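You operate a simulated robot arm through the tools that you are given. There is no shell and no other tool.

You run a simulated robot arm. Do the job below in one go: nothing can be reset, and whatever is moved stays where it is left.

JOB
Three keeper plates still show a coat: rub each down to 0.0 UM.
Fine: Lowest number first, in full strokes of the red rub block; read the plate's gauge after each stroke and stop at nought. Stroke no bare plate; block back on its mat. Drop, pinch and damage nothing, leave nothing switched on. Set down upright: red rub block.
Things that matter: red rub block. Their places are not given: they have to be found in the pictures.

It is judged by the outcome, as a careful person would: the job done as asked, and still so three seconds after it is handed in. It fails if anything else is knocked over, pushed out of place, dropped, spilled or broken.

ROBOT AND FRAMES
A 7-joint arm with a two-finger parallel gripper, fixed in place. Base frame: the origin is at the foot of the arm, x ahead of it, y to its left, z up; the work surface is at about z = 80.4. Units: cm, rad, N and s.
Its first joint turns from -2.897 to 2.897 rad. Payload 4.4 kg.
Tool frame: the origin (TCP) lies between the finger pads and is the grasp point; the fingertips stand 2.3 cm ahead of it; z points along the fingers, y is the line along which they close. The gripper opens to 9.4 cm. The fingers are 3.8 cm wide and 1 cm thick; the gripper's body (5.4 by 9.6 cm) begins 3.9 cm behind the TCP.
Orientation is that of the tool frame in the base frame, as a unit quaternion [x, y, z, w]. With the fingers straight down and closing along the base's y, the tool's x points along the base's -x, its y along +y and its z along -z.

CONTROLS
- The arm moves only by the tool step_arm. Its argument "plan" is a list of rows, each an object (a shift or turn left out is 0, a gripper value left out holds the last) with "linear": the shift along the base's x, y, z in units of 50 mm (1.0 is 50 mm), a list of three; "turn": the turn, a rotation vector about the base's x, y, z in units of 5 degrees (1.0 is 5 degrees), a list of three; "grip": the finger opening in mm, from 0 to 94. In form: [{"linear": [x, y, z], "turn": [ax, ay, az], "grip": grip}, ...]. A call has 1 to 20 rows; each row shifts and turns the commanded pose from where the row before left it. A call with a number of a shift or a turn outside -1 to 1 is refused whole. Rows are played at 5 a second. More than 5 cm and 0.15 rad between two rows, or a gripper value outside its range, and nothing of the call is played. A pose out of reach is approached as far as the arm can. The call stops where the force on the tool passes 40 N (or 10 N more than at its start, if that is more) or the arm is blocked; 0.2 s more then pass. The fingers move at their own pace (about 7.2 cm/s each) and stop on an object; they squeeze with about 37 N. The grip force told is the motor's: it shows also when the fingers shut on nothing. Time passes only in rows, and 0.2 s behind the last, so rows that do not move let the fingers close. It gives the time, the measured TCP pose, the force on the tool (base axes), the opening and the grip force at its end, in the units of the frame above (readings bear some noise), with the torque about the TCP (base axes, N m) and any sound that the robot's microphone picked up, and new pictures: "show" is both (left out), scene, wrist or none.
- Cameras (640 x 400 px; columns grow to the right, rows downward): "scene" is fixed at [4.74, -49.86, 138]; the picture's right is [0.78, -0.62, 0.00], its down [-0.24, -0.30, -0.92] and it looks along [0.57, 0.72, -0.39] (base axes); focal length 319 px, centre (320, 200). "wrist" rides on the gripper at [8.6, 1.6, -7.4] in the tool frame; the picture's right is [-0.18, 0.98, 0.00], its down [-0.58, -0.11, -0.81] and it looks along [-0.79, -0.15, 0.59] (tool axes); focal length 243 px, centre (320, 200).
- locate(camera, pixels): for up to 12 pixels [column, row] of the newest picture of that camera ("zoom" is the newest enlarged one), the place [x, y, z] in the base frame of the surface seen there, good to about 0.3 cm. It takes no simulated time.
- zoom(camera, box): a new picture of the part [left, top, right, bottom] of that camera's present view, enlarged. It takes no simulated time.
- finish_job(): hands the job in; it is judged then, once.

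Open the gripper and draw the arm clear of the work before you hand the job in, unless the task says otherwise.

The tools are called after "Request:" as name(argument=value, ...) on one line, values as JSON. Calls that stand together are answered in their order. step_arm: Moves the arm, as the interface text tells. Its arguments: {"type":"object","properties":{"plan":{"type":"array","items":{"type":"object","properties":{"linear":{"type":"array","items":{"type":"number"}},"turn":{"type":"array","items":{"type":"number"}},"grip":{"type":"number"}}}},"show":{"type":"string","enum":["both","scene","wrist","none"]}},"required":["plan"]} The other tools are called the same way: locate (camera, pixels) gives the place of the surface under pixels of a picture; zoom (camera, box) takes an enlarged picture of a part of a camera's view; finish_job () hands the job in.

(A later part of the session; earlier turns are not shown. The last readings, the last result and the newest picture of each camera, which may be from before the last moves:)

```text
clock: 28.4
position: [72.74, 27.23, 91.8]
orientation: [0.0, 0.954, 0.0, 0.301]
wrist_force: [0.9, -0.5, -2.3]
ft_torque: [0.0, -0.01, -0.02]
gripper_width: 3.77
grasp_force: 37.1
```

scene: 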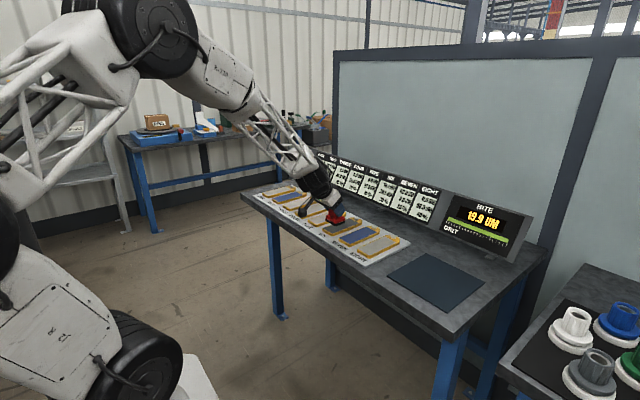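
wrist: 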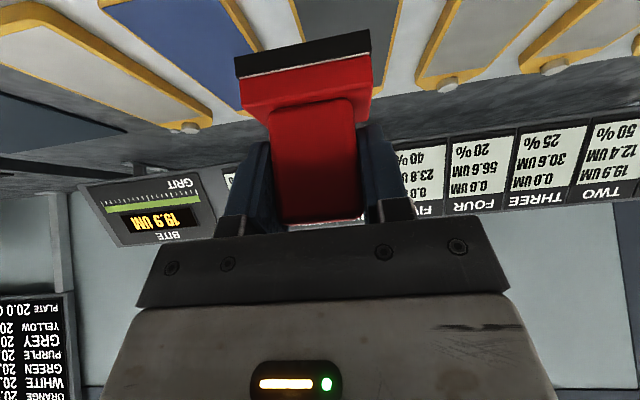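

Half way, grip steady. I continue to plate TWO.

Request:
step_arm(plan=[{"linear": [0, 0.1, 0]}, {"linear": [0, 0.2, 0]}, {"linear": [0, 0.35, 0]}, {"linear": [0, 0.46, 0]}, {"linear": [0, 0.46, 0]}, {"linear": [0, 0.46, 0]}, {"linear": [0, 0.46, 0]}, {"linear": [0, 0.46, 0]}, {"linear": [0, 0.46, 0]}, {"linear": [0, 0.46, 0]}, {"linear": [0, 0.46, 0]}, {"linear": [0, 0.46, 0]}, {"linear": [0, 0.46, 0]}, {"linear": [0, 0.46, 0]}, {"linear": [0, 0.46, 0]}, {"linear": [0, 0.46, 0]}, {"linear": [0, 0.46, 0]}, {"linear": [0, 0.36, 0]}, {"linear": [0, 0.2, 0]}, {"linear": [0, 0.086, 0]}], show="none")

Request:
step_arm(plan=[{}, {}])

Request:
zoom(camera="scene", box=[240, 160, 320, 230])

```text
clock: 32.6
position: [72.8, 66.02, 91.86]
orientation: [0.0, 0.953, 0.0, 0.302]
wrist_force: [-0.4, -0.1, -2.8]
ft_torque: [0.0, 0.0, -0.02]
gripper_width: 3.77
grasp_force: 37.5
```

```text
clock: 33.2
position: [72.69, 66.01, 91.83]
orientation: [0.0, 0.954, -0.001, 0.301]
wrist_force: [0.0, 0.8, -2.5]
ft_torque: [0.02, 0.01, 0.01]
gripper_width: 3.78
grasp_force: 37.0
```

scene: 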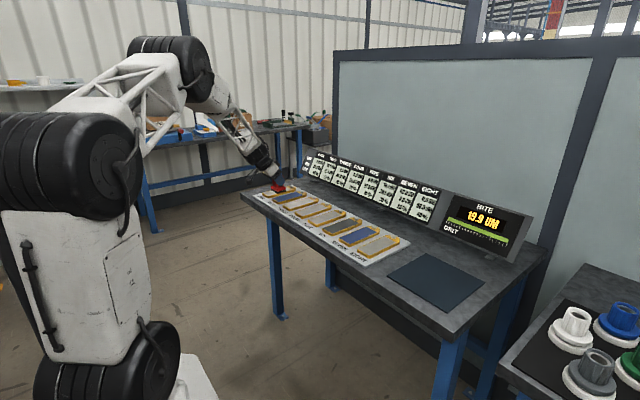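
wrist: 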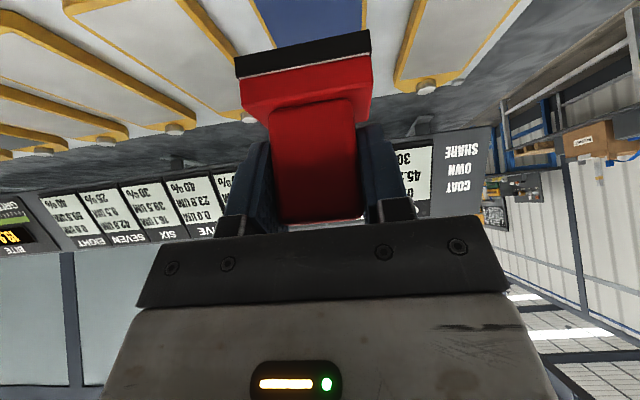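

```text
5.71 times, centred on (280, 195) of scene
```

zoom: 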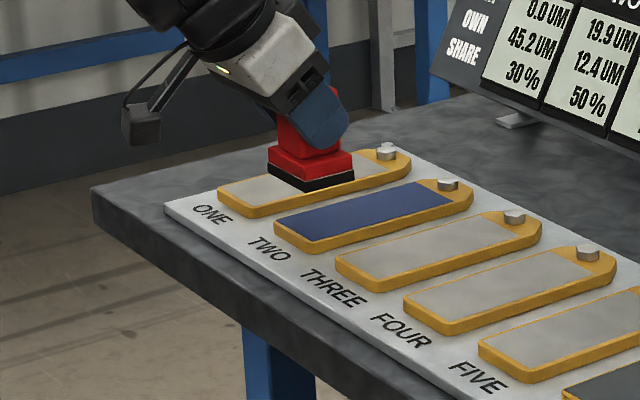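

At (72.7, 66.0). I check the block base corners in this zoom (≈(268,160), (303,192), (354,178)) for lateral alignment over plate TWO before lowering.

Request:
locate(camera="zoom", pixels=[[270, 155], [304, 175], [351, 160], [271, 168], [304, 186], [351, 176], [279, 222], [318, 240], [451, 200], [411, 181]])

Request:
locate(camera="wrist", pixels=[[238, 66], [368, 42], [242, 90], [369, 68]])

```text
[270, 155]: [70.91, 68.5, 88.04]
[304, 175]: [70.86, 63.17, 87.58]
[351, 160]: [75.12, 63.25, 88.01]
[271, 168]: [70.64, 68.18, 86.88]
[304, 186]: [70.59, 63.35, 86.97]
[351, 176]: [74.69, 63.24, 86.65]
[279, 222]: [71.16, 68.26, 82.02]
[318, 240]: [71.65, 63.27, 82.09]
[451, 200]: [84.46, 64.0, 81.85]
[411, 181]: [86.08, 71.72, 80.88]
```

```text
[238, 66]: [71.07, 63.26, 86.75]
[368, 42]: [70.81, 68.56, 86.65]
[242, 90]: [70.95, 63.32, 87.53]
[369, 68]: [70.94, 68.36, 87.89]
```

Block is centred at y≈65.87, plate at 66.0; I nudge y +0.12, x −0.3, and lower to z≈88.1 just above the face.

Request:
step_arm(plan=[{"linear": [-0.06, 0.025, -0.05]}, {"linear": [0, 0, -0.12]}, {"linear": [0, 0, -0.14]}, {"linear": [0, 0, -0.14]}, {"linear": [0, 0, -0.14]}, {"linear": [0, 0, -0.1]}, {"linear": [0, 0, -0.05]}, {}])

Request:
zoom(camera="scene", box=[240, 160, 320, 230])

```text
clock: 35.0
position: [72.42, 65.86, 88.1]
orientation: [0.0, 0.953, 0.0, 0.302]
wrist_force: [0.6, 1.3, -2.5]
ft_torque: [-0.02, 0.0, -0.02]
gripper_width: 3.77
grasp_force: 36.8
```

scene: 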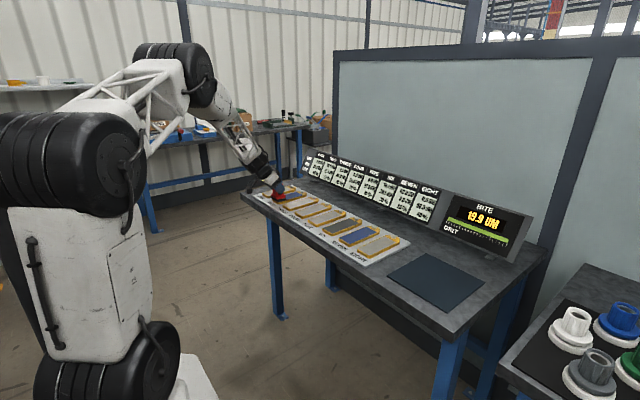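
wrist: 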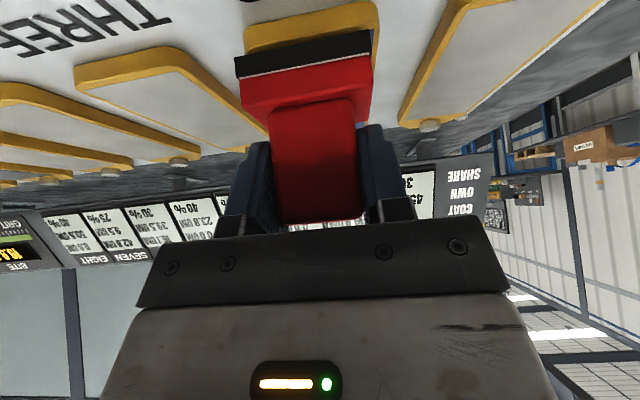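

```text
5.71 times, centred on (280, 195) of scene
```

zoom: 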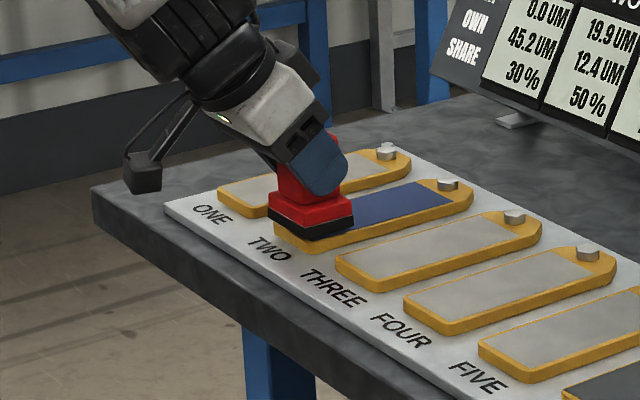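

I check lateral alignment with located points of the plate's front corners and block's lower corners.

Request:
locate(camera="wrist", pixels=[[238, 66], [368, 42], [242, 90], [369, 68], [246, 40], [376, 20], [300, 22]])

Request:
locate(camera="zoom", pixels=[[271, 206], [313, 228], [351, 212], [276, 228], [312, 250], [271, 216], [312, 240]])

```text
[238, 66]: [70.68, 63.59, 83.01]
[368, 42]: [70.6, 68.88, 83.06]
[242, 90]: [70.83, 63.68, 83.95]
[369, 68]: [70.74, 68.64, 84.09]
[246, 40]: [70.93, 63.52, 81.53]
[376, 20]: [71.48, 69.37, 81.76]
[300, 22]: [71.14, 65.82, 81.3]
```

```text
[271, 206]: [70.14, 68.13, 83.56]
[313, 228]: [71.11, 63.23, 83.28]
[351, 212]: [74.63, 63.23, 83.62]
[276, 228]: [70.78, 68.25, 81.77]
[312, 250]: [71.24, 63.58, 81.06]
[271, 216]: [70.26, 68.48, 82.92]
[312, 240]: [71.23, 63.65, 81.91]
```

Aligned within about a millimetre. I lower in 1 mm steps to find contact.

Request:
step_arm(plan=[{"linear": [0, 0, -0.03]}, {"linear": [0, 0, -0.03]}, {"linear": [0, 0, -0.02]}, {}], show="none")

Request:
step_arm(plan=[{"linear": [0, 0, -0.02]}, {}], show="none")

Request:
step_arm(plan=[{"linear": [0, 0, -0.02]}, {}], show="wrist")

```text
clock: 36.0
position: [72.43, 66.0, 87.71]
orientation: [0.0, 0.953, -0.001, 0.302]
wrist_force: [-0.1, -0.4, -1.9]
ft_torque: [-0.02, 0.01, 0.03]
gripper_width: 3.78
grasp_force: 37.4
```

```text
clock: 36.6
position: [72.41, 65.96, 87.63]
orientation: [0.0, 0.953, 0.0, 0.301]
wrist_force: [0.1, 0.2, -1.7]
ft_torque: [0.0, 0.0, 0.02]
gripper_width: 3.77
grasp_force: 37.4
```

```text
clock: 37.2
position: [72.39, 65.96, 87.5]
orientation: [0.0, 0.953, 0.0, 0.302]
wrist_force: [0.2, 0.3, 3.4]
ft_torque: [0.02, -0.16, 0.02]
gripper_width: 3.77
grasp_force: 37.0
```

wrist: 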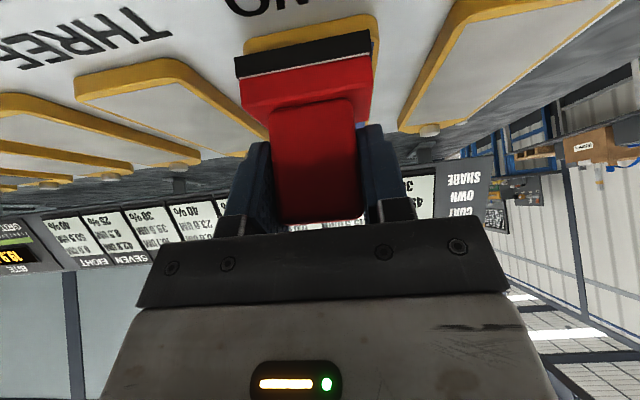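

Contact at z≈87.5 with +3.4 N (≈5.7 N net). I add half a millimetre and stroke +x from 72.4 to 82.4.

Request:
step_arm(plan=[{"linear": [0, 0, -0.012]}, {"linear": [0.05, 0, 0]}, {"linear": [0.1, 0, 0]}, {"linear": [0.12, 0, 0]}, {"linear": [0.12, 0, 0]}, {"linear": [0.12, 0, 0]}, {"linear": [0.12, 0, 0]}, {"linear": [0.12, 0, 0]}, {"linear": [0.12, 0, 0]}, {"linear": [0.12, 0, 0]}], show="both")

```text
clock: 39.4
position: [77.32, 65.91, 87.56]
orientation: [0.0, 0.953, 0.0, 0.302]
wrist_force: [-14.8, 1.5, 16.3]
ft_torque: [0.06, 0.32, 0.03]
gripper_width: 3.8
grasp_force: 37.0
```

scene: 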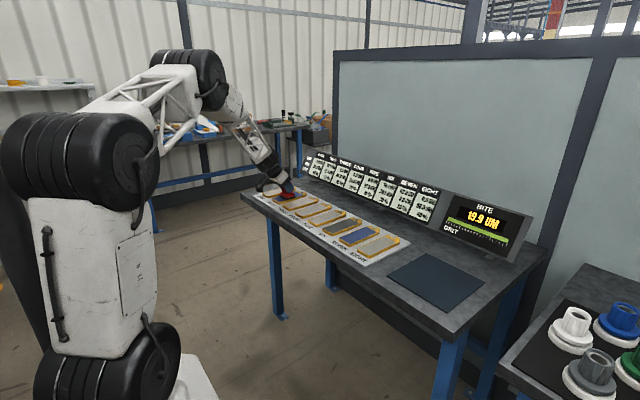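
wrist: 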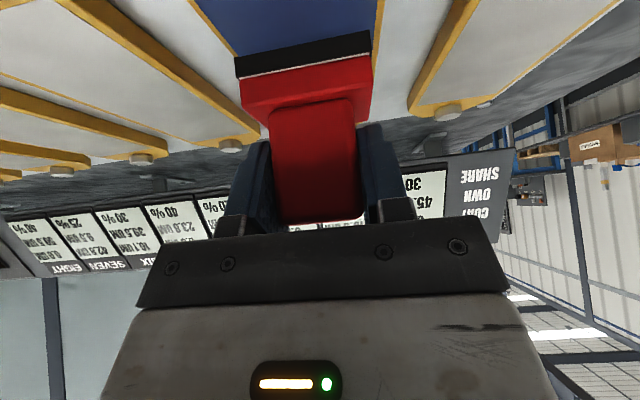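

Mid-stroke: drag ≈15 N, press ≈16 N, block still level and aligned. I ease up 0.3 mm and complete the stroke to x≈82.4.

Request:
step_arm(plan=[{"linear": [0.06, 0, 0.006]}, {"linear": [0.1, 0, 0]}, {"linear": [0.12, 0, 0]}, {"linear": [0.12, 0, 0]}, {"linear": [0.12, 0, 0]}, {"linear": [0.12, 0, 0]}, {"linear": [0.12, 0, 0]}, {"linear": [0.12, 0, 0]}, {"linear": [0.08, 0, 0]}, {"linear": [0.04, 0, 0]}, {}], show="both")

Request:
zoom(camera="scene", box=[240, 150, 330, 220])

Request:
zoom(camera="scene", box=[380, 190, 540, 290])

```text
clock: 41.8
position: [82.51, 65.96, 87.55]
orientation: [0.0, 0.954, 0.0, 0.301]
wrist_force: [-15.0, -3.7, 20.7]
ft_torque: [-0.07, 0.26, -0.07]
gripper_width: 3.76
grasp_force: 36.9
```

scene: 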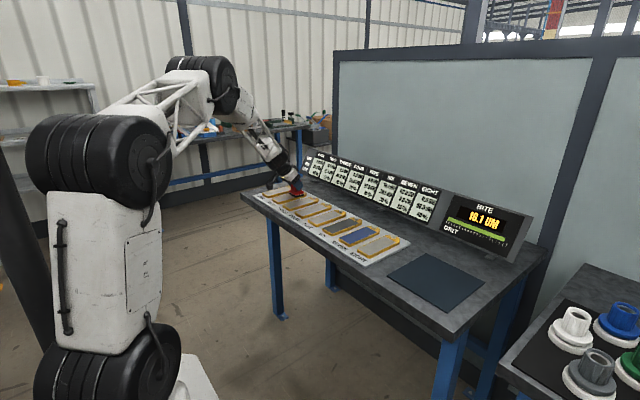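
wrist: 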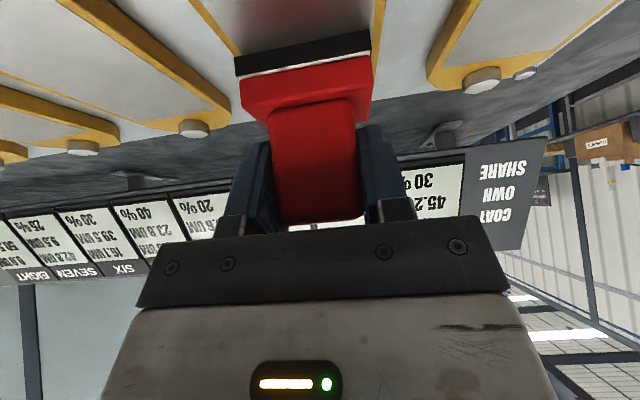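

```text
5.71 times, centred on (285, 185) of scene
```

zoom: 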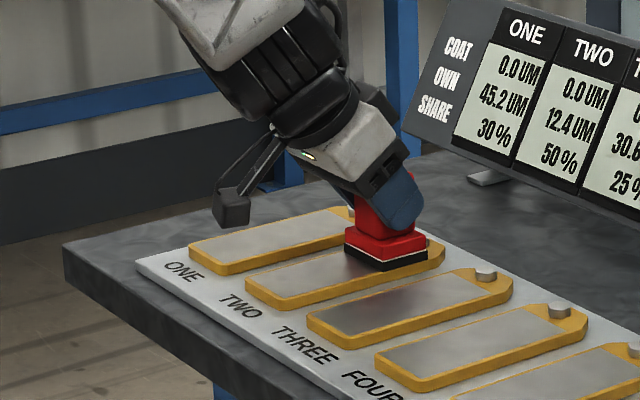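

```text
4.00 times, centred on (460, 240) of scene
```

zoom: 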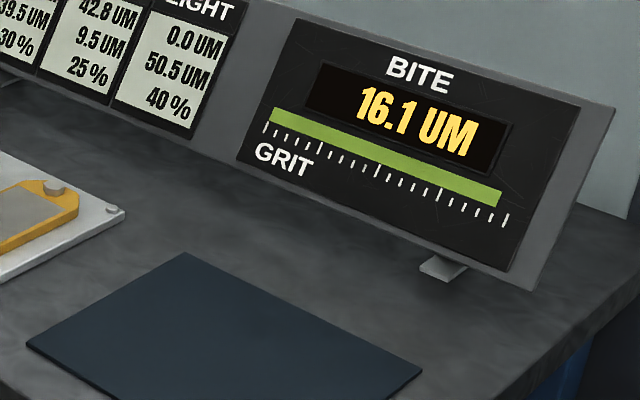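

Plate TWO reads 0.0 UM after one stroke and BITE now reads 16.1. I lift straight up off the plate without any back-drag.

Request:
step_arm(plan=[{"linear": [0, 0, 0.03]}, {"linear": [0, 0, 0.05]}, {"linear": [0, 0, 0.08]}, {"linear": [0, 0, 0.12]}, {"linear": [0, 0, 0.15]}, {"linear": [0, 0, 0.15]}, {"linear": [0, 0, 0.15]}, {"linear": [0, 0, 0.1]}, {"linear": [0, 0, 0.05]}, {}])

Request:
zoom(camera="scene", box=[240, 150, 350, 236])

```text
clock: 44.0
position: [82.41, 65.84, 91.74]
orientation: [0.0, 0.953, 0.0, 0.302]
wrist_force: [0.1, 0.6, -3.2]
ft_torque: [-0.04, -0.01, -0.02]
gripper_width: 3.79
grasp_force: 37.0
```

scene: 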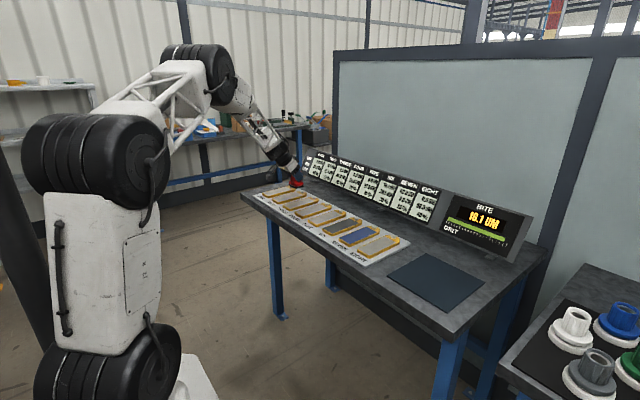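
wrist: 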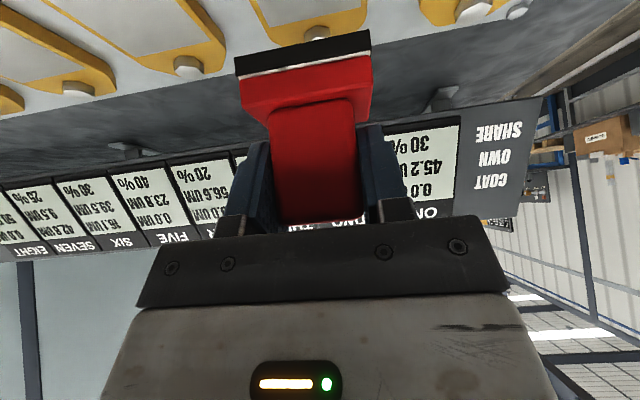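

```text
4.65 times, centred on (295, 193) of scene
```

zoom: 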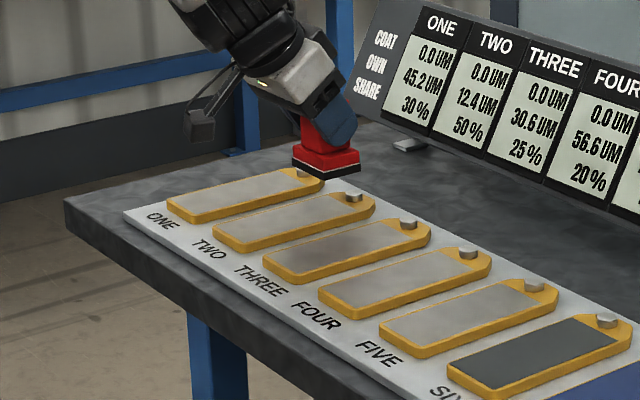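

The block hangs level and TWO reads 0.0. I carry it to the near end of plate SIX (y≈29.45).

Request:
step_arm(plan=[{"linear": [-0.05, -0.1, 0]}, {"linear": [-0.08, -0.2, 0]}, {"linear": [-0.11, -0.35, 0]}, {"linear": [-0.11, -0.43, 0]}, {"linear": [-0.11, -0.43, 0]}, {"linear": [-0.11, -0.43, 0]}, {"linear": [-0.11, -0.43, 0]}, {"linear": [-0.11, -0.43, 0]}, {"linear": [-0.11, -0.43, 0]}, {"linear": [-0.11, -0.43, 0]}, {"linear": [-0.11, -0.43, 0]}, {"linear": [-0.11, -0.43, 0]}, {"linear": [-0.11, -0.43, 0]}, {"linear": [-0.11, -0.43, 0]}, {"linear": [-0.11, -0.43, 0]}, {"linear": [-0.11, -0.43, 0]}, {"linear": [-0.11, -0.43, 0]}, {"linear": [-0.11, -0.34, 0]}, {"linear": [-0.08, -0.2, 0]}, {"linear": [-0.03, -0.1, 0]}], show="none")

Request:
step_arm(plan=[{"linear": [0, 0, -0.1]}, {"linear": [0, 0, -0.2]}, {"linear": [0, 0, -0.2]}, {"linear": [0, 0, -0.15]}, {"linear": [0, 0, -0.05]}, {}])

Request:
zoom(camera="scene", box=[285, 180, 385, 255])

```text
clock: 48.2
position: [72.46, 29.45, 91.93]
orientation: [0.0, 0.954, 0.0, 0.301]
wrist_force: [0.0, 1.1, -2.9]
ft_torque: [-0.02, 0.02, -0.01]
gripper_width: 3.79
grasp_force: 37.2
```

```text
clock: 49.6
position: [72.37, 29.43, 88.38]
orientation: [0.0, 0.954, 0.0, 0.301]
wrist_force: [1.0, -1.0, -2.3]
ft_torque: [0.03, 0.03, 0.01]
gripper_width: 3.79
grasp_force: 36.7
```

scene: 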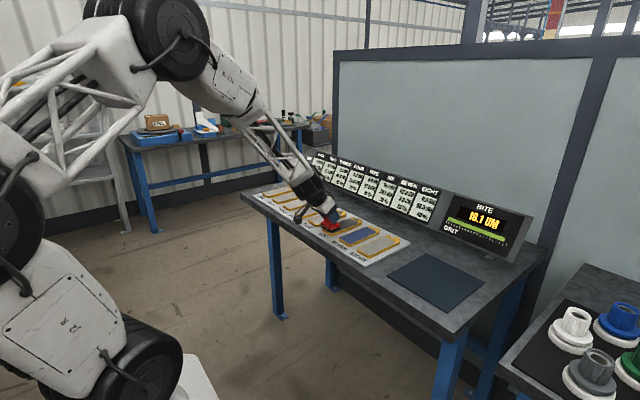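
wrist: 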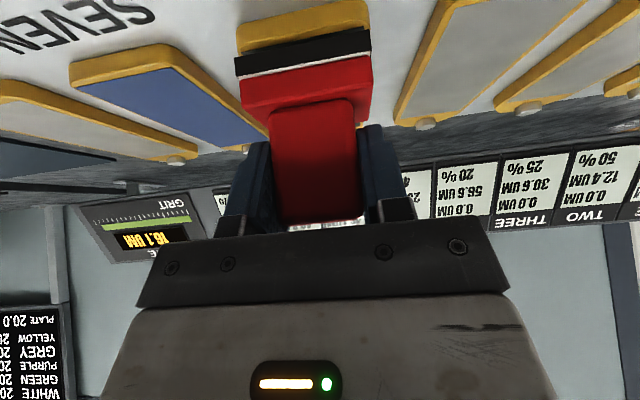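

```text
5.33 times, centred on (335, 218) of scene
```

zoom: 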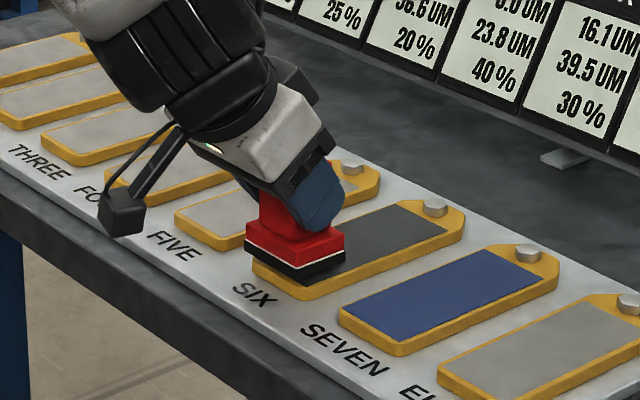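

Over plate SIX's near end; I check lateral alignment with located points of plate front and block corners.

Request:
locate(camera="wrist", pixels=[[238, 66], [368, 42], [242, 90], [369, 68], [239, 40], [367, 15], [370, 25]])

Request:
locate(camera="zoom", pixels=[[248, 250], [301, 275], [345, 255], [248, 240], [301, 265], [345, 240], [256, 270], [300, 297], [412, 202], [447, 233]])

```text
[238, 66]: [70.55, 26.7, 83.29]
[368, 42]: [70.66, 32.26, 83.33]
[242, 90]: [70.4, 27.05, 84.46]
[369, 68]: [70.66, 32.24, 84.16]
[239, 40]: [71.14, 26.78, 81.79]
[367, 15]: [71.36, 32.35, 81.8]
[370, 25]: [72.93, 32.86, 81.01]
```

```text
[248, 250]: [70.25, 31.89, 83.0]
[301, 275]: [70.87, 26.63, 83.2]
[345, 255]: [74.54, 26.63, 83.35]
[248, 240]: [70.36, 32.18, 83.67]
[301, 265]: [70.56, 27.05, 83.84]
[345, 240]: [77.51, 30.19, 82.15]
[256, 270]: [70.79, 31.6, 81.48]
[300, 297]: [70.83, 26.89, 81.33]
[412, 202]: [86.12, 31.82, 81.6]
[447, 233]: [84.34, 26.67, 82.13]
```

Aligned (block centre ≈29.45, plate ≈29.5). I lower to contact.

Request:
step_arm(plan=[{"linear": [0, 0, -0.05]}, {"linear": [0, 0, -0.05]}, {"linear": [0, 0, -0.04]}, {"linear": [0, 0, -0.02]}, {}], show="none")

Request:
step_arm(plan=[{"linear": [0, 0, -0.02]}, {}], show="none")

```text
clock: 50.8
position: [72.33, 29.38, 87.66]
orientation: [0.0, 0.953, 0.0, 0.302]
wrist_force: [-1.6, 1.0, 0.8]
ft_torque: [0.11, -0.04, 0.03]
gripper_width: 3.77
grasp_force: 37.1
```

```text
clock: 51.4
position: [72.46, 29.34, 87.43]
orientation: [0.0, 0.953, 0.0, 0.301]
wrist_force: [-10.8, -5.6, 18.3]
ft_torque: [-0.28, 0.04, -0.13]
gripper_width: 3.76
grasp_force: 37.2
```

Contact now is firm (18 N). I ease up half a millimetre and do the stroke to x≈82.4 in one go.

Request:
step_arm(plan=[{"linear": [0, 0, 0.01]}, {"linear": [0.05, 0, 0]}, {"linear": [0.1, 0, 0]}, {"linear": [0.12, 0, 0]}, {"linear": [0.12, 0, 0]}, {"linear": [0.12, 0, 0]}, {"linear": [0.12, 0, 0]}, {"linear": [0.12, 0, 0]}, {"linear": [0.12, 0, 0]}, {"linear": [0.12, 0, 0]}, {"linear": [0.12, 0, 0]}, {"linear": [0.12, 0, 0]}, {"linear": [0.12, 0, 0]}, {"linear": [0.12, 0, 0]}, {"linear": [0.12, 0, 0]}, {"linear": [0.12, 0, 0]}, {"linear": [0.12, 0, 0]}, {"linear": [0.1, 0, 0]}, {"linear": [0.08, 0, 0]}, {}])

Request:
zoom(camera="scene", box=[295, 145, 445, 239])

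Request:
zoom(camera="scene", box=[380, 190, 540, 290])

```text
clock: 52.6
position: [74.16, 29.5, 87.48]
orientation: [0.0, 0.953, 0.0, 0.302]
wrist_force: [1.9, -0.5, 3.2]
ft_torque: [-0.01, -0.25, 0.0]
gripper_width: 3.8
grasp_force: 37.4
stopped in row 5: the force on the tool passed its limit at 42 N (the readings are from after the stop); the commanded pose is now the measured one
```

scene: 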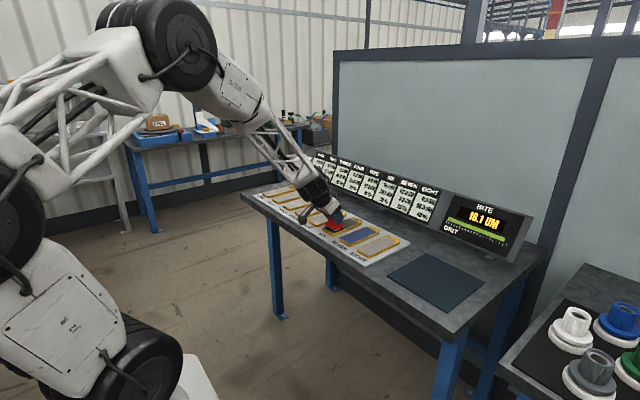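
wrist: 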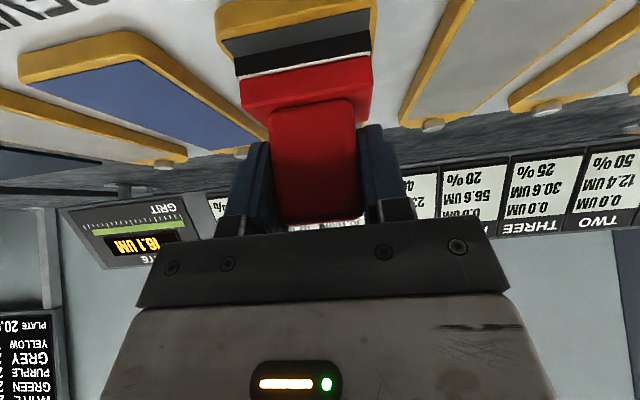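

```text
4.26 times, centred on (370, 192) of scene
```

zoom: 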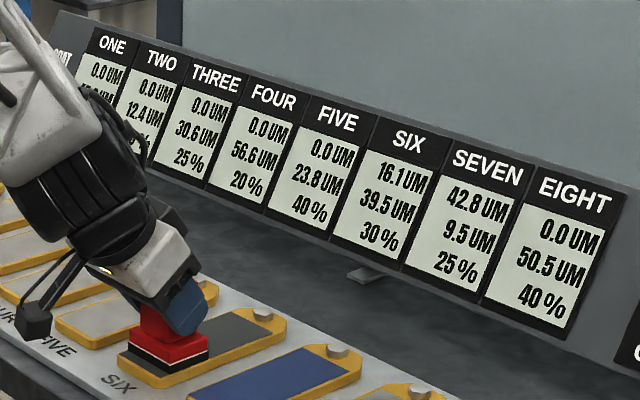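

```text
4.00 times, centred on (460, 240) of scene
```

zoom: 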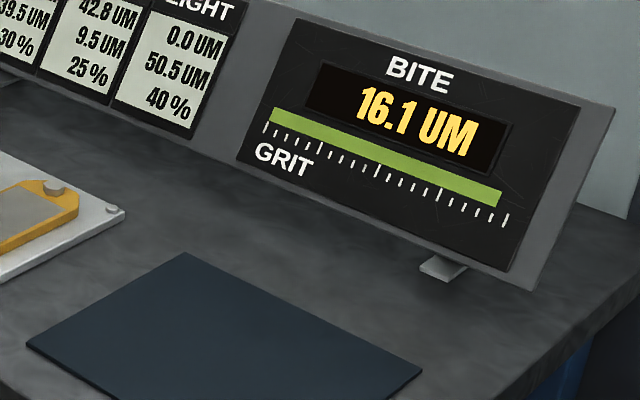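

The stroke stopped at x=74.2 on a 42 N force spike (arm stiffer here); the gauge is unchanged (16.1), and the block is still in light contact (≈5 N). I continue the same stroke more slowly, watching the force.

Request:
step_arm(plan=[{"linear": [0.02, 0, 0]}, {"linear": [0.05, 0, 0]}, {"linear": [0.06, 0, 0]}, {"linear": [0.06, 0, 0]}], show="none")

```text
clock: 53.6
position: [75.26, 29.45, 87.6]
orientation: [0.0, 0.953, -0.001, 0.302]
wrist_force: [-12.2, 0.1, 11.4]
ft_torque: [0.07, 0.3, 0.08]
gripper_width: 3.78
grasp_force: 37.2
```

Press 11 N, drag 12 N: good. Continue.

Request:
step_arm(plan=[{"linear": [0.07, 0, 0]}, {"linear": [0.08, 0, 0]}, {"linear": [0.08, 0, 0]}, {"linear": [0.08, 0, 0]}], show="none")

```text
clock: 54.6
position: [76.61, 29.44, 87.6]
orientation: [0.001, 0.953, -0.001, 0.303]
wrist_force: [-17.6, 0.8, 19.4]
ft_torque: [0.05, 0.48, 0.02]
gripper_width: 3.76
grasp_force: 37.2
```

Force is creeping up to 19 N; I continue while easing z by 0.3 mm.

Request:
step_arm(plan=[{"linear": [0.06, 0, 0.004]}, {"linear": [0.08, 0, 0.002]}, {"linear": [0.08, 0, 0]}, {"linear": [0.08, 0, 0.001]}, {"linear": [0.08, 0, 0]}], show="none")

```text
clock: 55.8
position: [78.58, 29.38, 87.58]
orientation: [0.0, 0.953, 0.001, 0.302]
wrist_force: [-9.2, 1.1, 9.9]
ft_torque: [0.06, 0.27, 0.05]
gripper_width: 3.8
grasp_force: 37.1
```

Good (10 N). I finish the stroke to x≈82.4.

Request:
step_arm(plan=[{"linear": [0.07, 0, 0]}, {"linear": [0.08, 0, 0]}, {"linear": [0.08, 0, 0]}, {"linear": [0.08, 0, 0.001]}, {"linear": [0.08, 0, 0]}], show="none")

Request:
step_arm(plan=[{"linear": [0.08, 0, 0.001]}, {"linear": [0.08, 0, 0]}, {"linear": [0.08, 0, 0]}, {"linear": [0.08, 0, 0]}, {"linear": [0.05, 0, 0]}, {}])

Request:
zoom(camera="scene", box=[295, 145, 445, 239])

Request:
zoom(camera="scene", box=[380, 190, 540, 290])

```text
clock: 57.0
position: [80.65, 29.38, 87.64]
orientation: [0.0, 0.953, -0.001, 0.302]
wrist_force: [-0.6, -0.2, -2.5]
ft_torque: [0.02, -0.01, 0.0]
gripper_width: 3.79
grasp_force: 37.3
```

```text
clock: 58.4
position: [82.36, 29.34, 87.5]
orientation: [-0.001, 0.953, 0.0, 0.302]
wrist_force: [-0.3, -0.6, -2.3]
ft_torque: [0.02, 0.03, 0.0]
gripper_width: 3.78
grasp_force: 37.3
```

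scene: 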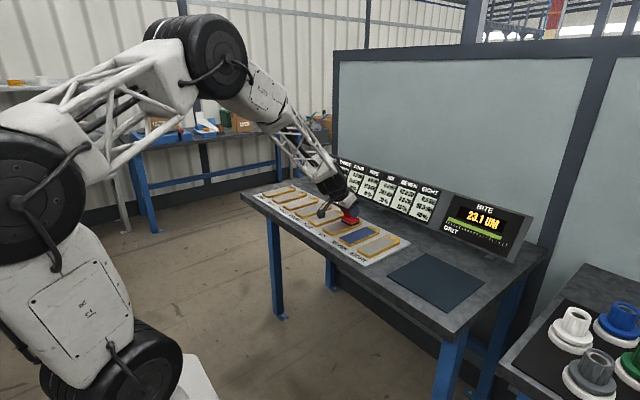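
wrist: 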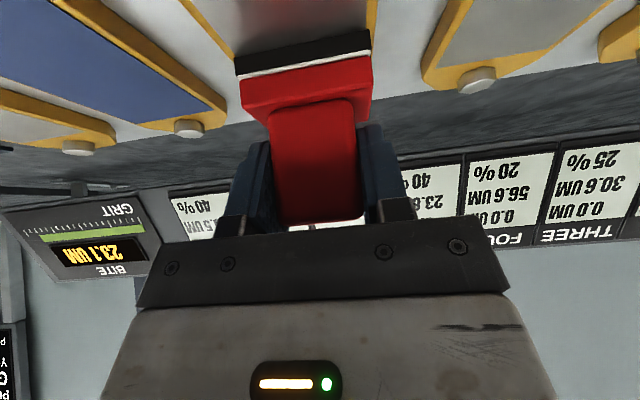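

```text
4.26 times, centred on (370, 192) of scene
```

zoom: 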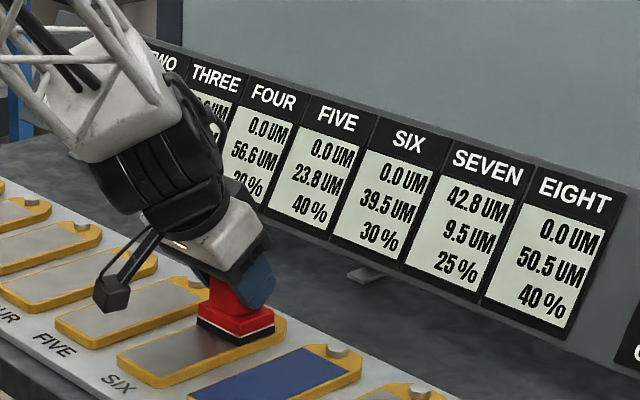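

```text
4.00 times, centred on (460, 240) of scene
```

zoom: 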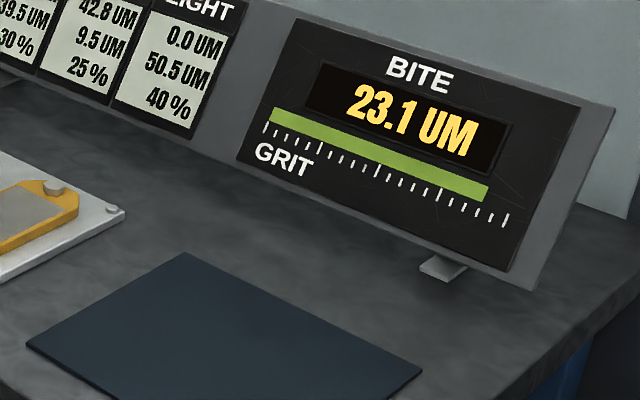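

SIX reads 0.0; BITE now 23.1 (contact had already lightened off at x≈80 but the stroke counted). I lift straight up and move to the near end of SEVEN (y≈20.3).

Request:
step_arm(plan=[{"linear": [0, 0, 0.05]}, {"linear": [0, 0, 0.1]}, {"linear": [0, 0, 0.15]}, {"linear": [0, 0, 0.2]}, {"linear": [0, 0, 0.2]}, {"linear": [0, 0, 0.1]}, {"linear": [-0.1, -0.1, 0]}, {"linear": [-0.2, -0.18, 0]}, {"linear": [-0.25, -0.23, 0]}, {"linear": [-0.3, -0.27, 0]}, {"linear": [-0.3, -0.27, 0]}, {"linear": [-0.3, -0.27, 0]}, {"linear": [-0.25, -0.23, 0]}, {"linear": [-0.2, -0.18, 0]}, {"linear": [-0.1, -0.1, 0]}, {}], show="none")

Request:
step_arm(plan=[{"linear": [0, 0, -0.1]}, {"linear": [0, 0, -0.2]}, {"linear": [0, 0, -0.2]}, {"linear": [0, 0, -0.1]}, {"linear": [0, 0, -0.04]}, {}])

Request:
zoom(camera="scene", box=[310, 190, 410, 265])

```text
clock: 61.8
position: [72.53, 20.26, 91.51]
orientation: [0.0, 0.954, 0.0, 0.3]
wrist_force: [0.2, 0.7, -2.0]
ft_torque: [0.0, -0.01, 0.01]
gripper_width: 3.8
grasp_force: 36.9
```

```text
clock: 63.2
position: [72.55, 20.31, 88.29]
orientation: [0.0, 0.953, 0.0, 0.301]
wrist_force: [0.5, -0.4, -2.1]
ft_torque: [0.02, 0.02, 0.0]
gripper_width: 3.77
grasp_force: 36.9
```

scene: 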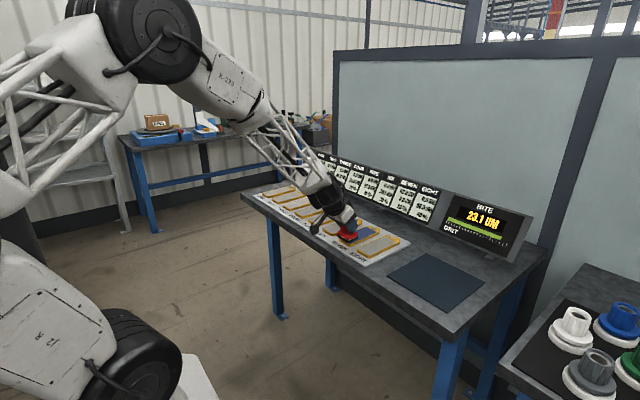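
wrist: 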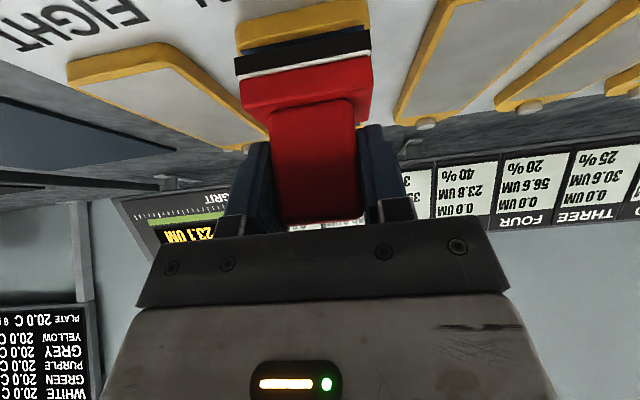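

```text
5.33 times, centred on (360, 228) of scene
```

zoom: 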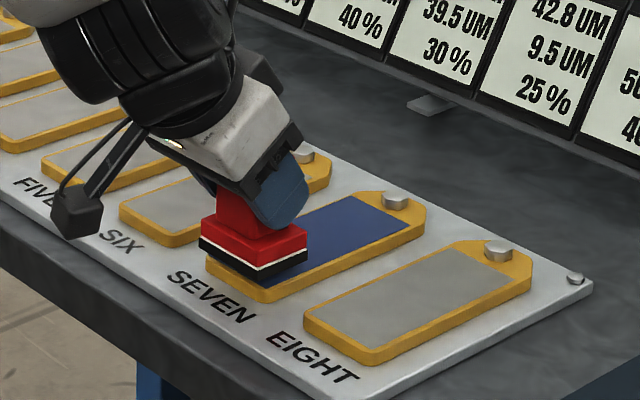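

Alignment matches that of plate SIX (plate edges 236–369 in the wrist view). I lower gently, in half-millimetre steps at the end.

Request:
step_arm(plan=[{"linear": [-0.03, 0, -0.05]}, {"linear": [0, 0, -0.05]}, {"linear": [0, 0, -0.03]}, {}], show="none")

Request:
step_arm(plan=[{"linear": [0, 0, -0.01]}, {}], show="none")

```text
clock: 64.2
position: [72.28, 20.19, 87.69]
orientation: [0.0, 0.954, 0.0, 0.301]
wrist_force: [-0.2, 0.3, -2.7]
ft_torque: [0.01, 0.01, 0.0]
gripper_width: 3.8
grasp_force: 37.1
```

```text
clock: 64.8
position: [72.38, 20.3, 87.64]
orientation: [0.0, 0.953, 0.0, 0.302]
wrist_force: [-0.5, 0.7, -2.2]
ft_torque: [0.03, 0.01, 0.0]
gripper_width: 3.77
grasp_force: 36.7
```

No contact yet; I go on in half-millimetre steps.

Request:
step_arm(plan=[{"linear": [0, 0, -0.01]}, {}], show="none")

Request:
step_arm(plan=[{"linear": [0, 0, -0.005]}, {}], show="none")

```text
clock: 65.4
position: [72.49, 20.31, 87.63]
orientation: [0.001, 0.953, -0.001, 0.302]
wrist_force: [-0.3, 0.2, -2.8]
ft_torque: [0.0, -0.02, -0.02]
gripper_width: 3.77
grasp_force: 37.3
```

```text
clock: 66.0
position: [72.37, 20.26, 87.64]
orientation: [0.0, 0.954, 0.0, 0.301]
wrist_force: [0.4, 0.0, -1.9]
ft_torque: [0.03, -0.04, 0.01]
gripper_width: 3.77
grasp_force: 37.2
```

Request:
step_arm(plan=[{"linear": [0, 0, -0.01]}, {}], show="none")

```text
clock: 66.6
position: [72.3, 20.26, 87.57]
orientation: [0.001, 0.954, -0.001, 0.301]
wrist_force: [-0.3, -0.3, -1.4]
ft_torque: [0.03, -0.02, 0.01]
gripper_width: 3.79
grasp_force: 37.1
```

The force just starts to change (−1.4 N); a further half millimetre.

Request:
step_arm(plan=[{"linear": [0, 0, -0.01]}, {}], show="none")

```text
clock: 67.2
position: [72.36, 20.24, 87.61]
orientation: [0.0, 0.953, -0.001, 0.302]
wrist_force: [-1.0, -1.4, 2.2]
ft_torque: [-0.15, -0.02, -0.06]
gripper_width: 3.78
grasp_force: 37.2
```

Contact ≈4.5 N net. I start the stroke slowly at this height, monitoring the force.

Request:
step_arm(plan=[{"linear": [0, 0, -0.005]}, {"linear": [0.03, 0, 0]}, {"linear": [0.05, 0, 0]}, {"linear": [0.06, 0, 0]}, {"linear": [0.06, 0, 0]}], show="none")

```text
clock: 68.4
position: [73.46, 20.4, 87.49]
orientation: [-0.001, 0.953, 0.002, 0.303]
wrist_force: [-16.8, 0.6, 18.2]
ft_torque: [0.1, 0.42, 0.08]
gripper_width: 3.77
grasp_force: 37.2
```

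Press 18 N, drag 17 N; I ease z 0.3 mm while continuing.

Request:
step_arm(plan=[{"linear": [0.06, 0, 0.004]}, {"linear": [0.08, 0, 0.002]}, {"linear": [0.08, 0, 0]}, {"linear": [0.08, 0, 0]}, {"linear": [0.08, 0, 0]}], show="none")

```text
clock: 69.6
position: [75.18, 20.14, 87.63]
orientation: [0.0, 0.954, 0.001, 0.301]
wrist_force: [-13.4, 0.6, 15.7]
ft_torque: [-0.05, 0.33, -0.01]
gripper_width: 3.78
grasp_force: 37.6
```

Steady (16 N). I continue.

Request:
step_arm(plan=[{"linear": [0.08, 0, 0.001]}, {"linear": [0.08, 0, 0]}, {"linear": [0.08, 0, 0]}, {"linear": [0.08, 0, 0]}, {"linear": [0.08, 0, 0]}], show="none")

```text
clock: 70.8
position: [77.24, 20.22, 87.46]
orientation: [0.0, 0.953, 0.0, 0.302]
wrist_force: [-9.8, 1.3, 11.6]
ft_torque: [0.02, 0.22, 0.01]
gripper_width: 3.82
grasp_force: 37.2
```

Press 12 N; I continue at constant height.

Request:
step_arm(plan=[{"linear": [0.08, 0, 0]}, {"linear": [0.08, 0, -0.001]}, {"linear": [0.08, 0, 0]}, {"linear": [0.08, 0, -0.001]}, {"linear": [0.08, 0, 0]}], show="none")

```text
clock: 72.0
position: [79.27, 20.24, 87.52]
orientation: [-0.001, 0.953, 0.002, 0.302]
wrist_force: [-19.6, 1.7, 21.6]
ft_torque: [0.03, 0.47, 0.01]
gripper_width: 3.8
grasp_force: 37.2
```

Up to 22 N; I ease 0.15 mm and finish to x≈82.4.

Request:
step_arm(plan=[{"linear": [0.08, 0, 0.002]}, {"linear": [0.08, 0, 0.001]}, {"linear": [0.08, 0, 0]}, {"linear": [0.08, 0, 0]}], show="none")

Request:
step_arm(plan=[{"linear": [0.08, 0, 0]}, {"linear": [0.08, 0, 0]}, {"linear": [0.08, 0, 0]}, {"linear": [0.06, 0, 0]}, {}])

Request:
zoom(camera="scene", box=[295, 145, 445, 239])

Request:
zoom(camera="scene", box=[380, 190, 540, 290])

```text
clock: 73.0
position: [80.86, 20.15, 87.64]
orientation: [0.0, 0.953, 0.0, 0.302]
wrist_force: [-14.2, -1.2, 14.6]
ft_torque: [-0.01, 0.37, 0.0]
gripper_width: 3.8
grasp_force: 37.2
```

```text
clock: 74.2
position: [82.42, 20.26, 87.57]
orientation: [0.0, 0.953, 0.0, 0.302]
wrist_force: [0.6, -1.2, -2.2]
ft_torque: [-0.04, -0.01, -0.01]
gripper_width: 3.79
grasp_force: 37.0
```

scene: 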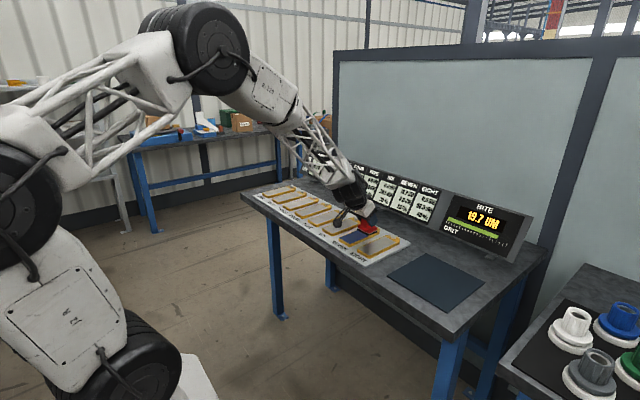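
wrist: 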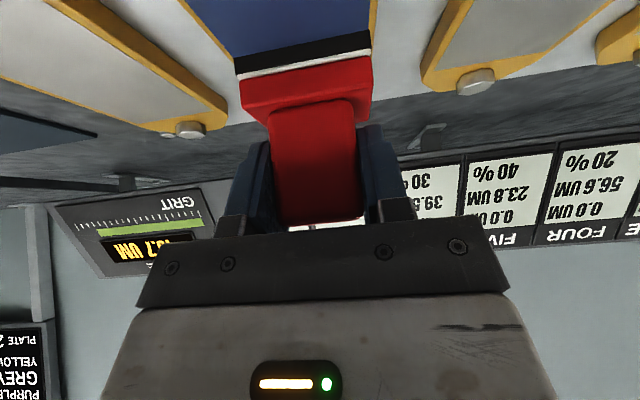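

```text
4.26 times, centred on (370, 192) of scene
```

zoom: 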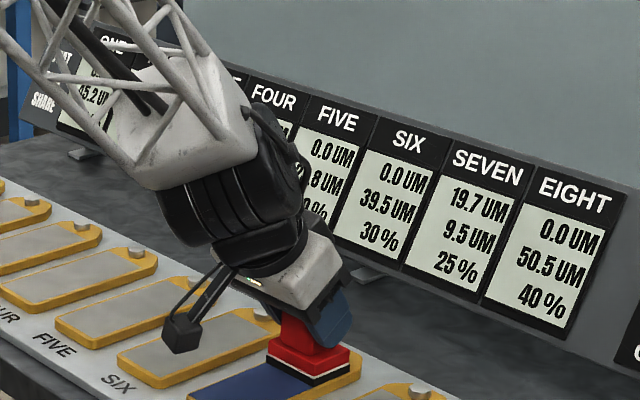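

```text
4.00 times, centred on (460, 240) of scene
```

zoom: 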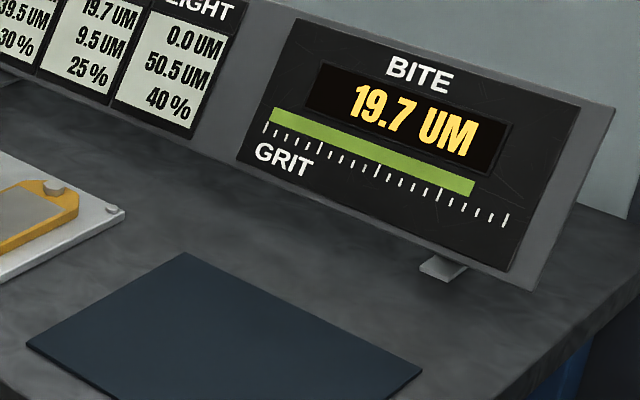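

SEVEN reads 19.7, BITE 19.7: exactly one more stroke. I lift straight up, return over the near end without contact, and lower again.

Request:
step_arm(plan=[{"linear": [0, 0, 0.05]}, {"linear": [0, 0, 0.1]}, {"linear": [0, 0, 0.15]}, {"linear": [0, 0, 0.15]}, {"linear": [0, 0, 0.05]}, {"linear": [-0.1, 0, 0]}, {"linear": [-0.25, 0, 0]}, {"linear": [-0.35, 0, 0]}, {"linear": [-0.4, 0, 0]}, {"linear": [-0.4, 0, 0]}, {"linear": [-0.3, 0, 0]}, {"linear": [-0.15, 0, 0]}, {"linear": [-0.05, 0, 0]}, {}, {"linear": [0, 0, -0.1]}, {"linear": [0, 0, -0.15]}, {"linear": [0, 0, -0.15]}, {"linear": [0, 0, -0.06]}, {}])

Request:
zoom(camera="scene", box=[310, 190, 410, 265])

```text
clock: 78.2
position: [72.44, 20.26, 87.65]
orientation: [0.0, 0.953, -0.001, 0.302]
wrist_force: [-0.4, 0.1, -1.8]
ft_torque: [0.02, 0.04, 0.01]
gripper_width: 3.77
grasp_force: 37.1
```

scene: 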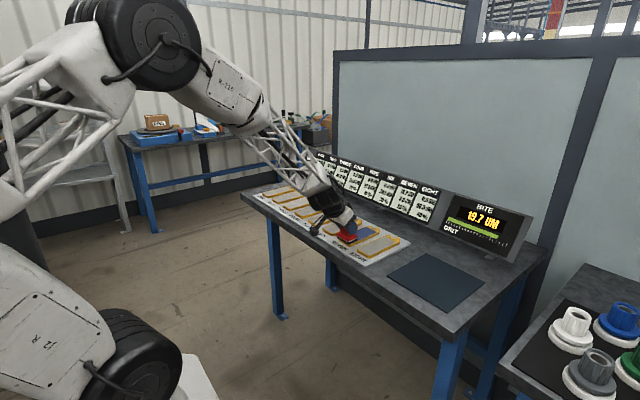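
wrist: 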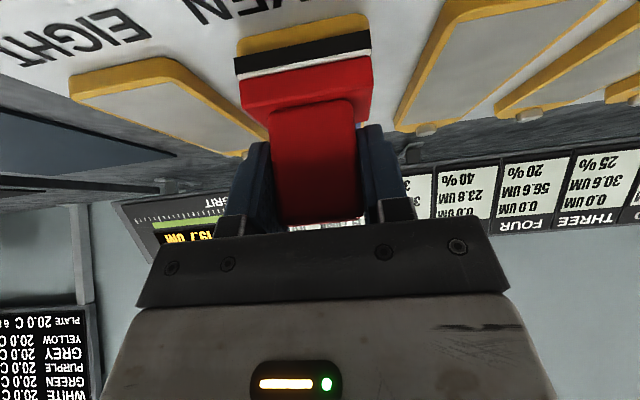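

```text
5.33 times, centred on (360, 228) of scene
```

zoom: 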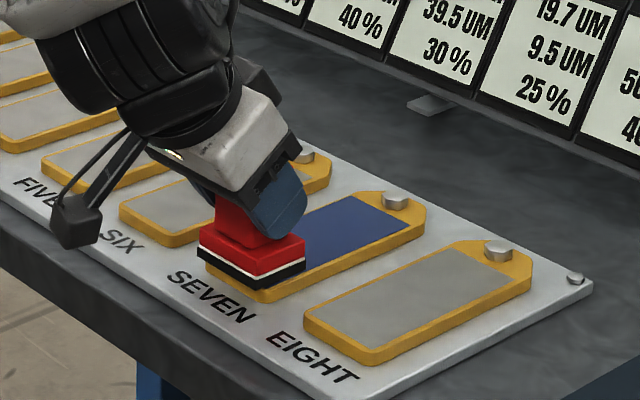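

Back at the near end, just above the face (2 mm). I lower to contact.

Request:
step_arm(plan=[{"linear": [0, 0, -0.02]}, {"linear": [0, 0, -0.015]}, {}], show="none")

Request:
step_arm(plan=[{"linear": [0, 0, -0.008]}, {}], show="none")

```text
clock: 79.0
position: [72.41, 20.29, 87.45]
orientation: [0.0, 0.953, 0.0, 0.303]
wrist_force: [-4.0, 0.1, 4.2]
ft_torque: [-0.04, 0.05, 0.0]
gripper_width: 3.77
grasp_force: 36.8
```

```text
clock: 79.6
position: [72.46, 20.24, 87.61]
orientation: [0.0, 0.953, 0.001, 0.301]
wrist_force: [2.2, -1.4, 4.5]
ft_torque: [-0.12, -0.28, -0.06]
gripper_width: 3.75
grasp_force: 37.0
```

In contact (≈7 N net). I begin the second stroke on SEVEN slowly.

Request:
step_arm(plan=[{"linear": [0.03, 0, 0]}, {"linear": [0.05, 0, 0]}, {"linear": [0.06, 0, 0]}, {"linear": [0.06, 0, 0]}], show="none")

```text
clock: 80.6
position: [73.34, 20.15, 87.53]
orientation: [0.0, 0.953, -0.001, 0.302]
wrist_force: [-2.0, -0.6, 1.0]
ft_torque: [0.05, 0.09, 0.07]
gripper_width: 3.78
grasp_force: 37.2
```

Contact is light (3 N net); I lower 0.3 mm while continuing.

Request:
step_arm(plan=[{"linear": [0.06, 0, -0.004]}, {"linear": [0.07, 0, -0.002]}, {"linear": [0.08, 0, 0]}, {"linear": [0.08, 0, 0]}], show="none")

```text
clock: 81.6
position: [74.75, 20.16, 87.57]
orientation: [0.001, 0.954, 0.0, 0.301]
wrist_force: [-1.1, -0.9, -2.2]
ft_torque: [-0.02, 0.03, -0.04]
gripper_width: 3.81
grasp_force: 37.0
```

Force suggests nearly no contact (−2.2 N). I lower in place by 0.3 mm to check.

Request:
step_arm(plan=[{"linear": [0, 0, -0.006]}, {}], show="none")

Request:
zoom(camera="scene", box=[295, 145, 445, 239])

```text
clock: 82.2
position: [74.63, 20.22, 87.6]
orientation: [0.001, 0.954, -0.001, 0.301]
wrist_force: [0.3, -1.5, -0.3]
ft_torque: [-0.11, -0.03, -0.04]
gripper_width: 3.79
grasp_force: 37.5
```

```text
4.26 times, centred on (370, 192) of scene
```

zoom: 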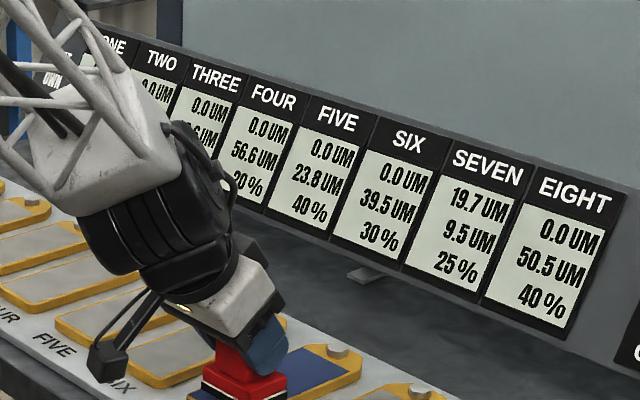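

The gauge is still 19.7, contact was probably lost briefly. To make a clean full stroke I lift, return to the near end, and set down again more firmly.

Request:
step_arm(plan=[{"linear": [0, 0, 0.05]}, {"linear": [0, 0, 0.1]}, {"linear": [-0.1, 0, 0]}, {"linear": [-0.2, 0, 0]}, {"linear": [-0.15, 0, 0]}, {"linear": [-0.04, 0, 0]}, {}, {"linear": [0, 0, -0.06]}, {"linear": [0, 0, -0.06]}, {"linear": [0, 0, -0.02]}, {}], show="wrist")

Request:
step_arm(plan=[{"linear": [0, 0, -0.01]}, {}], show="none")

```text
clock: 84.6
position: [72.41, 20.18, 87.61]
orientation: [0.0, 0.953, 0.0, 0.302]
wrist_force: [-1.0, -0.4, -2.4]
ft_torque: [0.03, 0.0, 0.01]
gripper_width: 3.77
grasp_force: 37.1
```

wrist: 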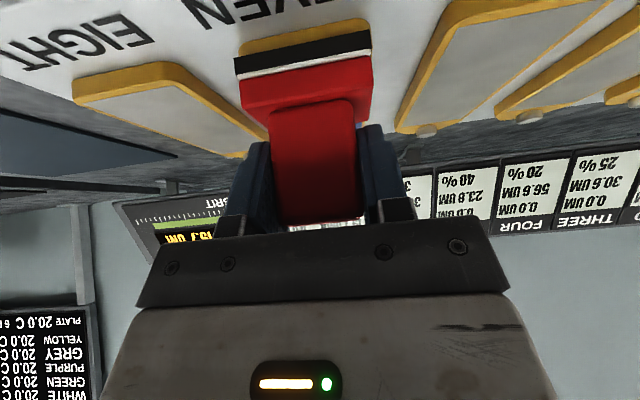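

```text
clock: 85.2
position: [72.19, 20.17, 87.62]
orientation: [0.0, 0.953, 0.001, 0.303]
wrist_force: [-5.9, 0.2, 9.6]
ft_torque: [-0.06, 0.12, 0.04]
gripper_width: 3.77
grasp_force: 37.2
```

Firm contact, ≈12 N. I stroke slowly in short batches.

Request:
step_arm(plan=[{"linear": [0.04, 0, 0]}, {"linear": [0.06, 0, 0]}, {"linear": [0.08, 0, 0]}], show="none")

```text
clock: 86.0
position: [73.17, 20.27, 87.41]
orientation: [-0.001, 0.953, 0.001, 0.302]
wrist_force: [-21.8, -0.1, 22.6]
ft_torque: [0.01, 0.51, 0.0]
gripper_width: 3.81
grasp_force: 37.1
```

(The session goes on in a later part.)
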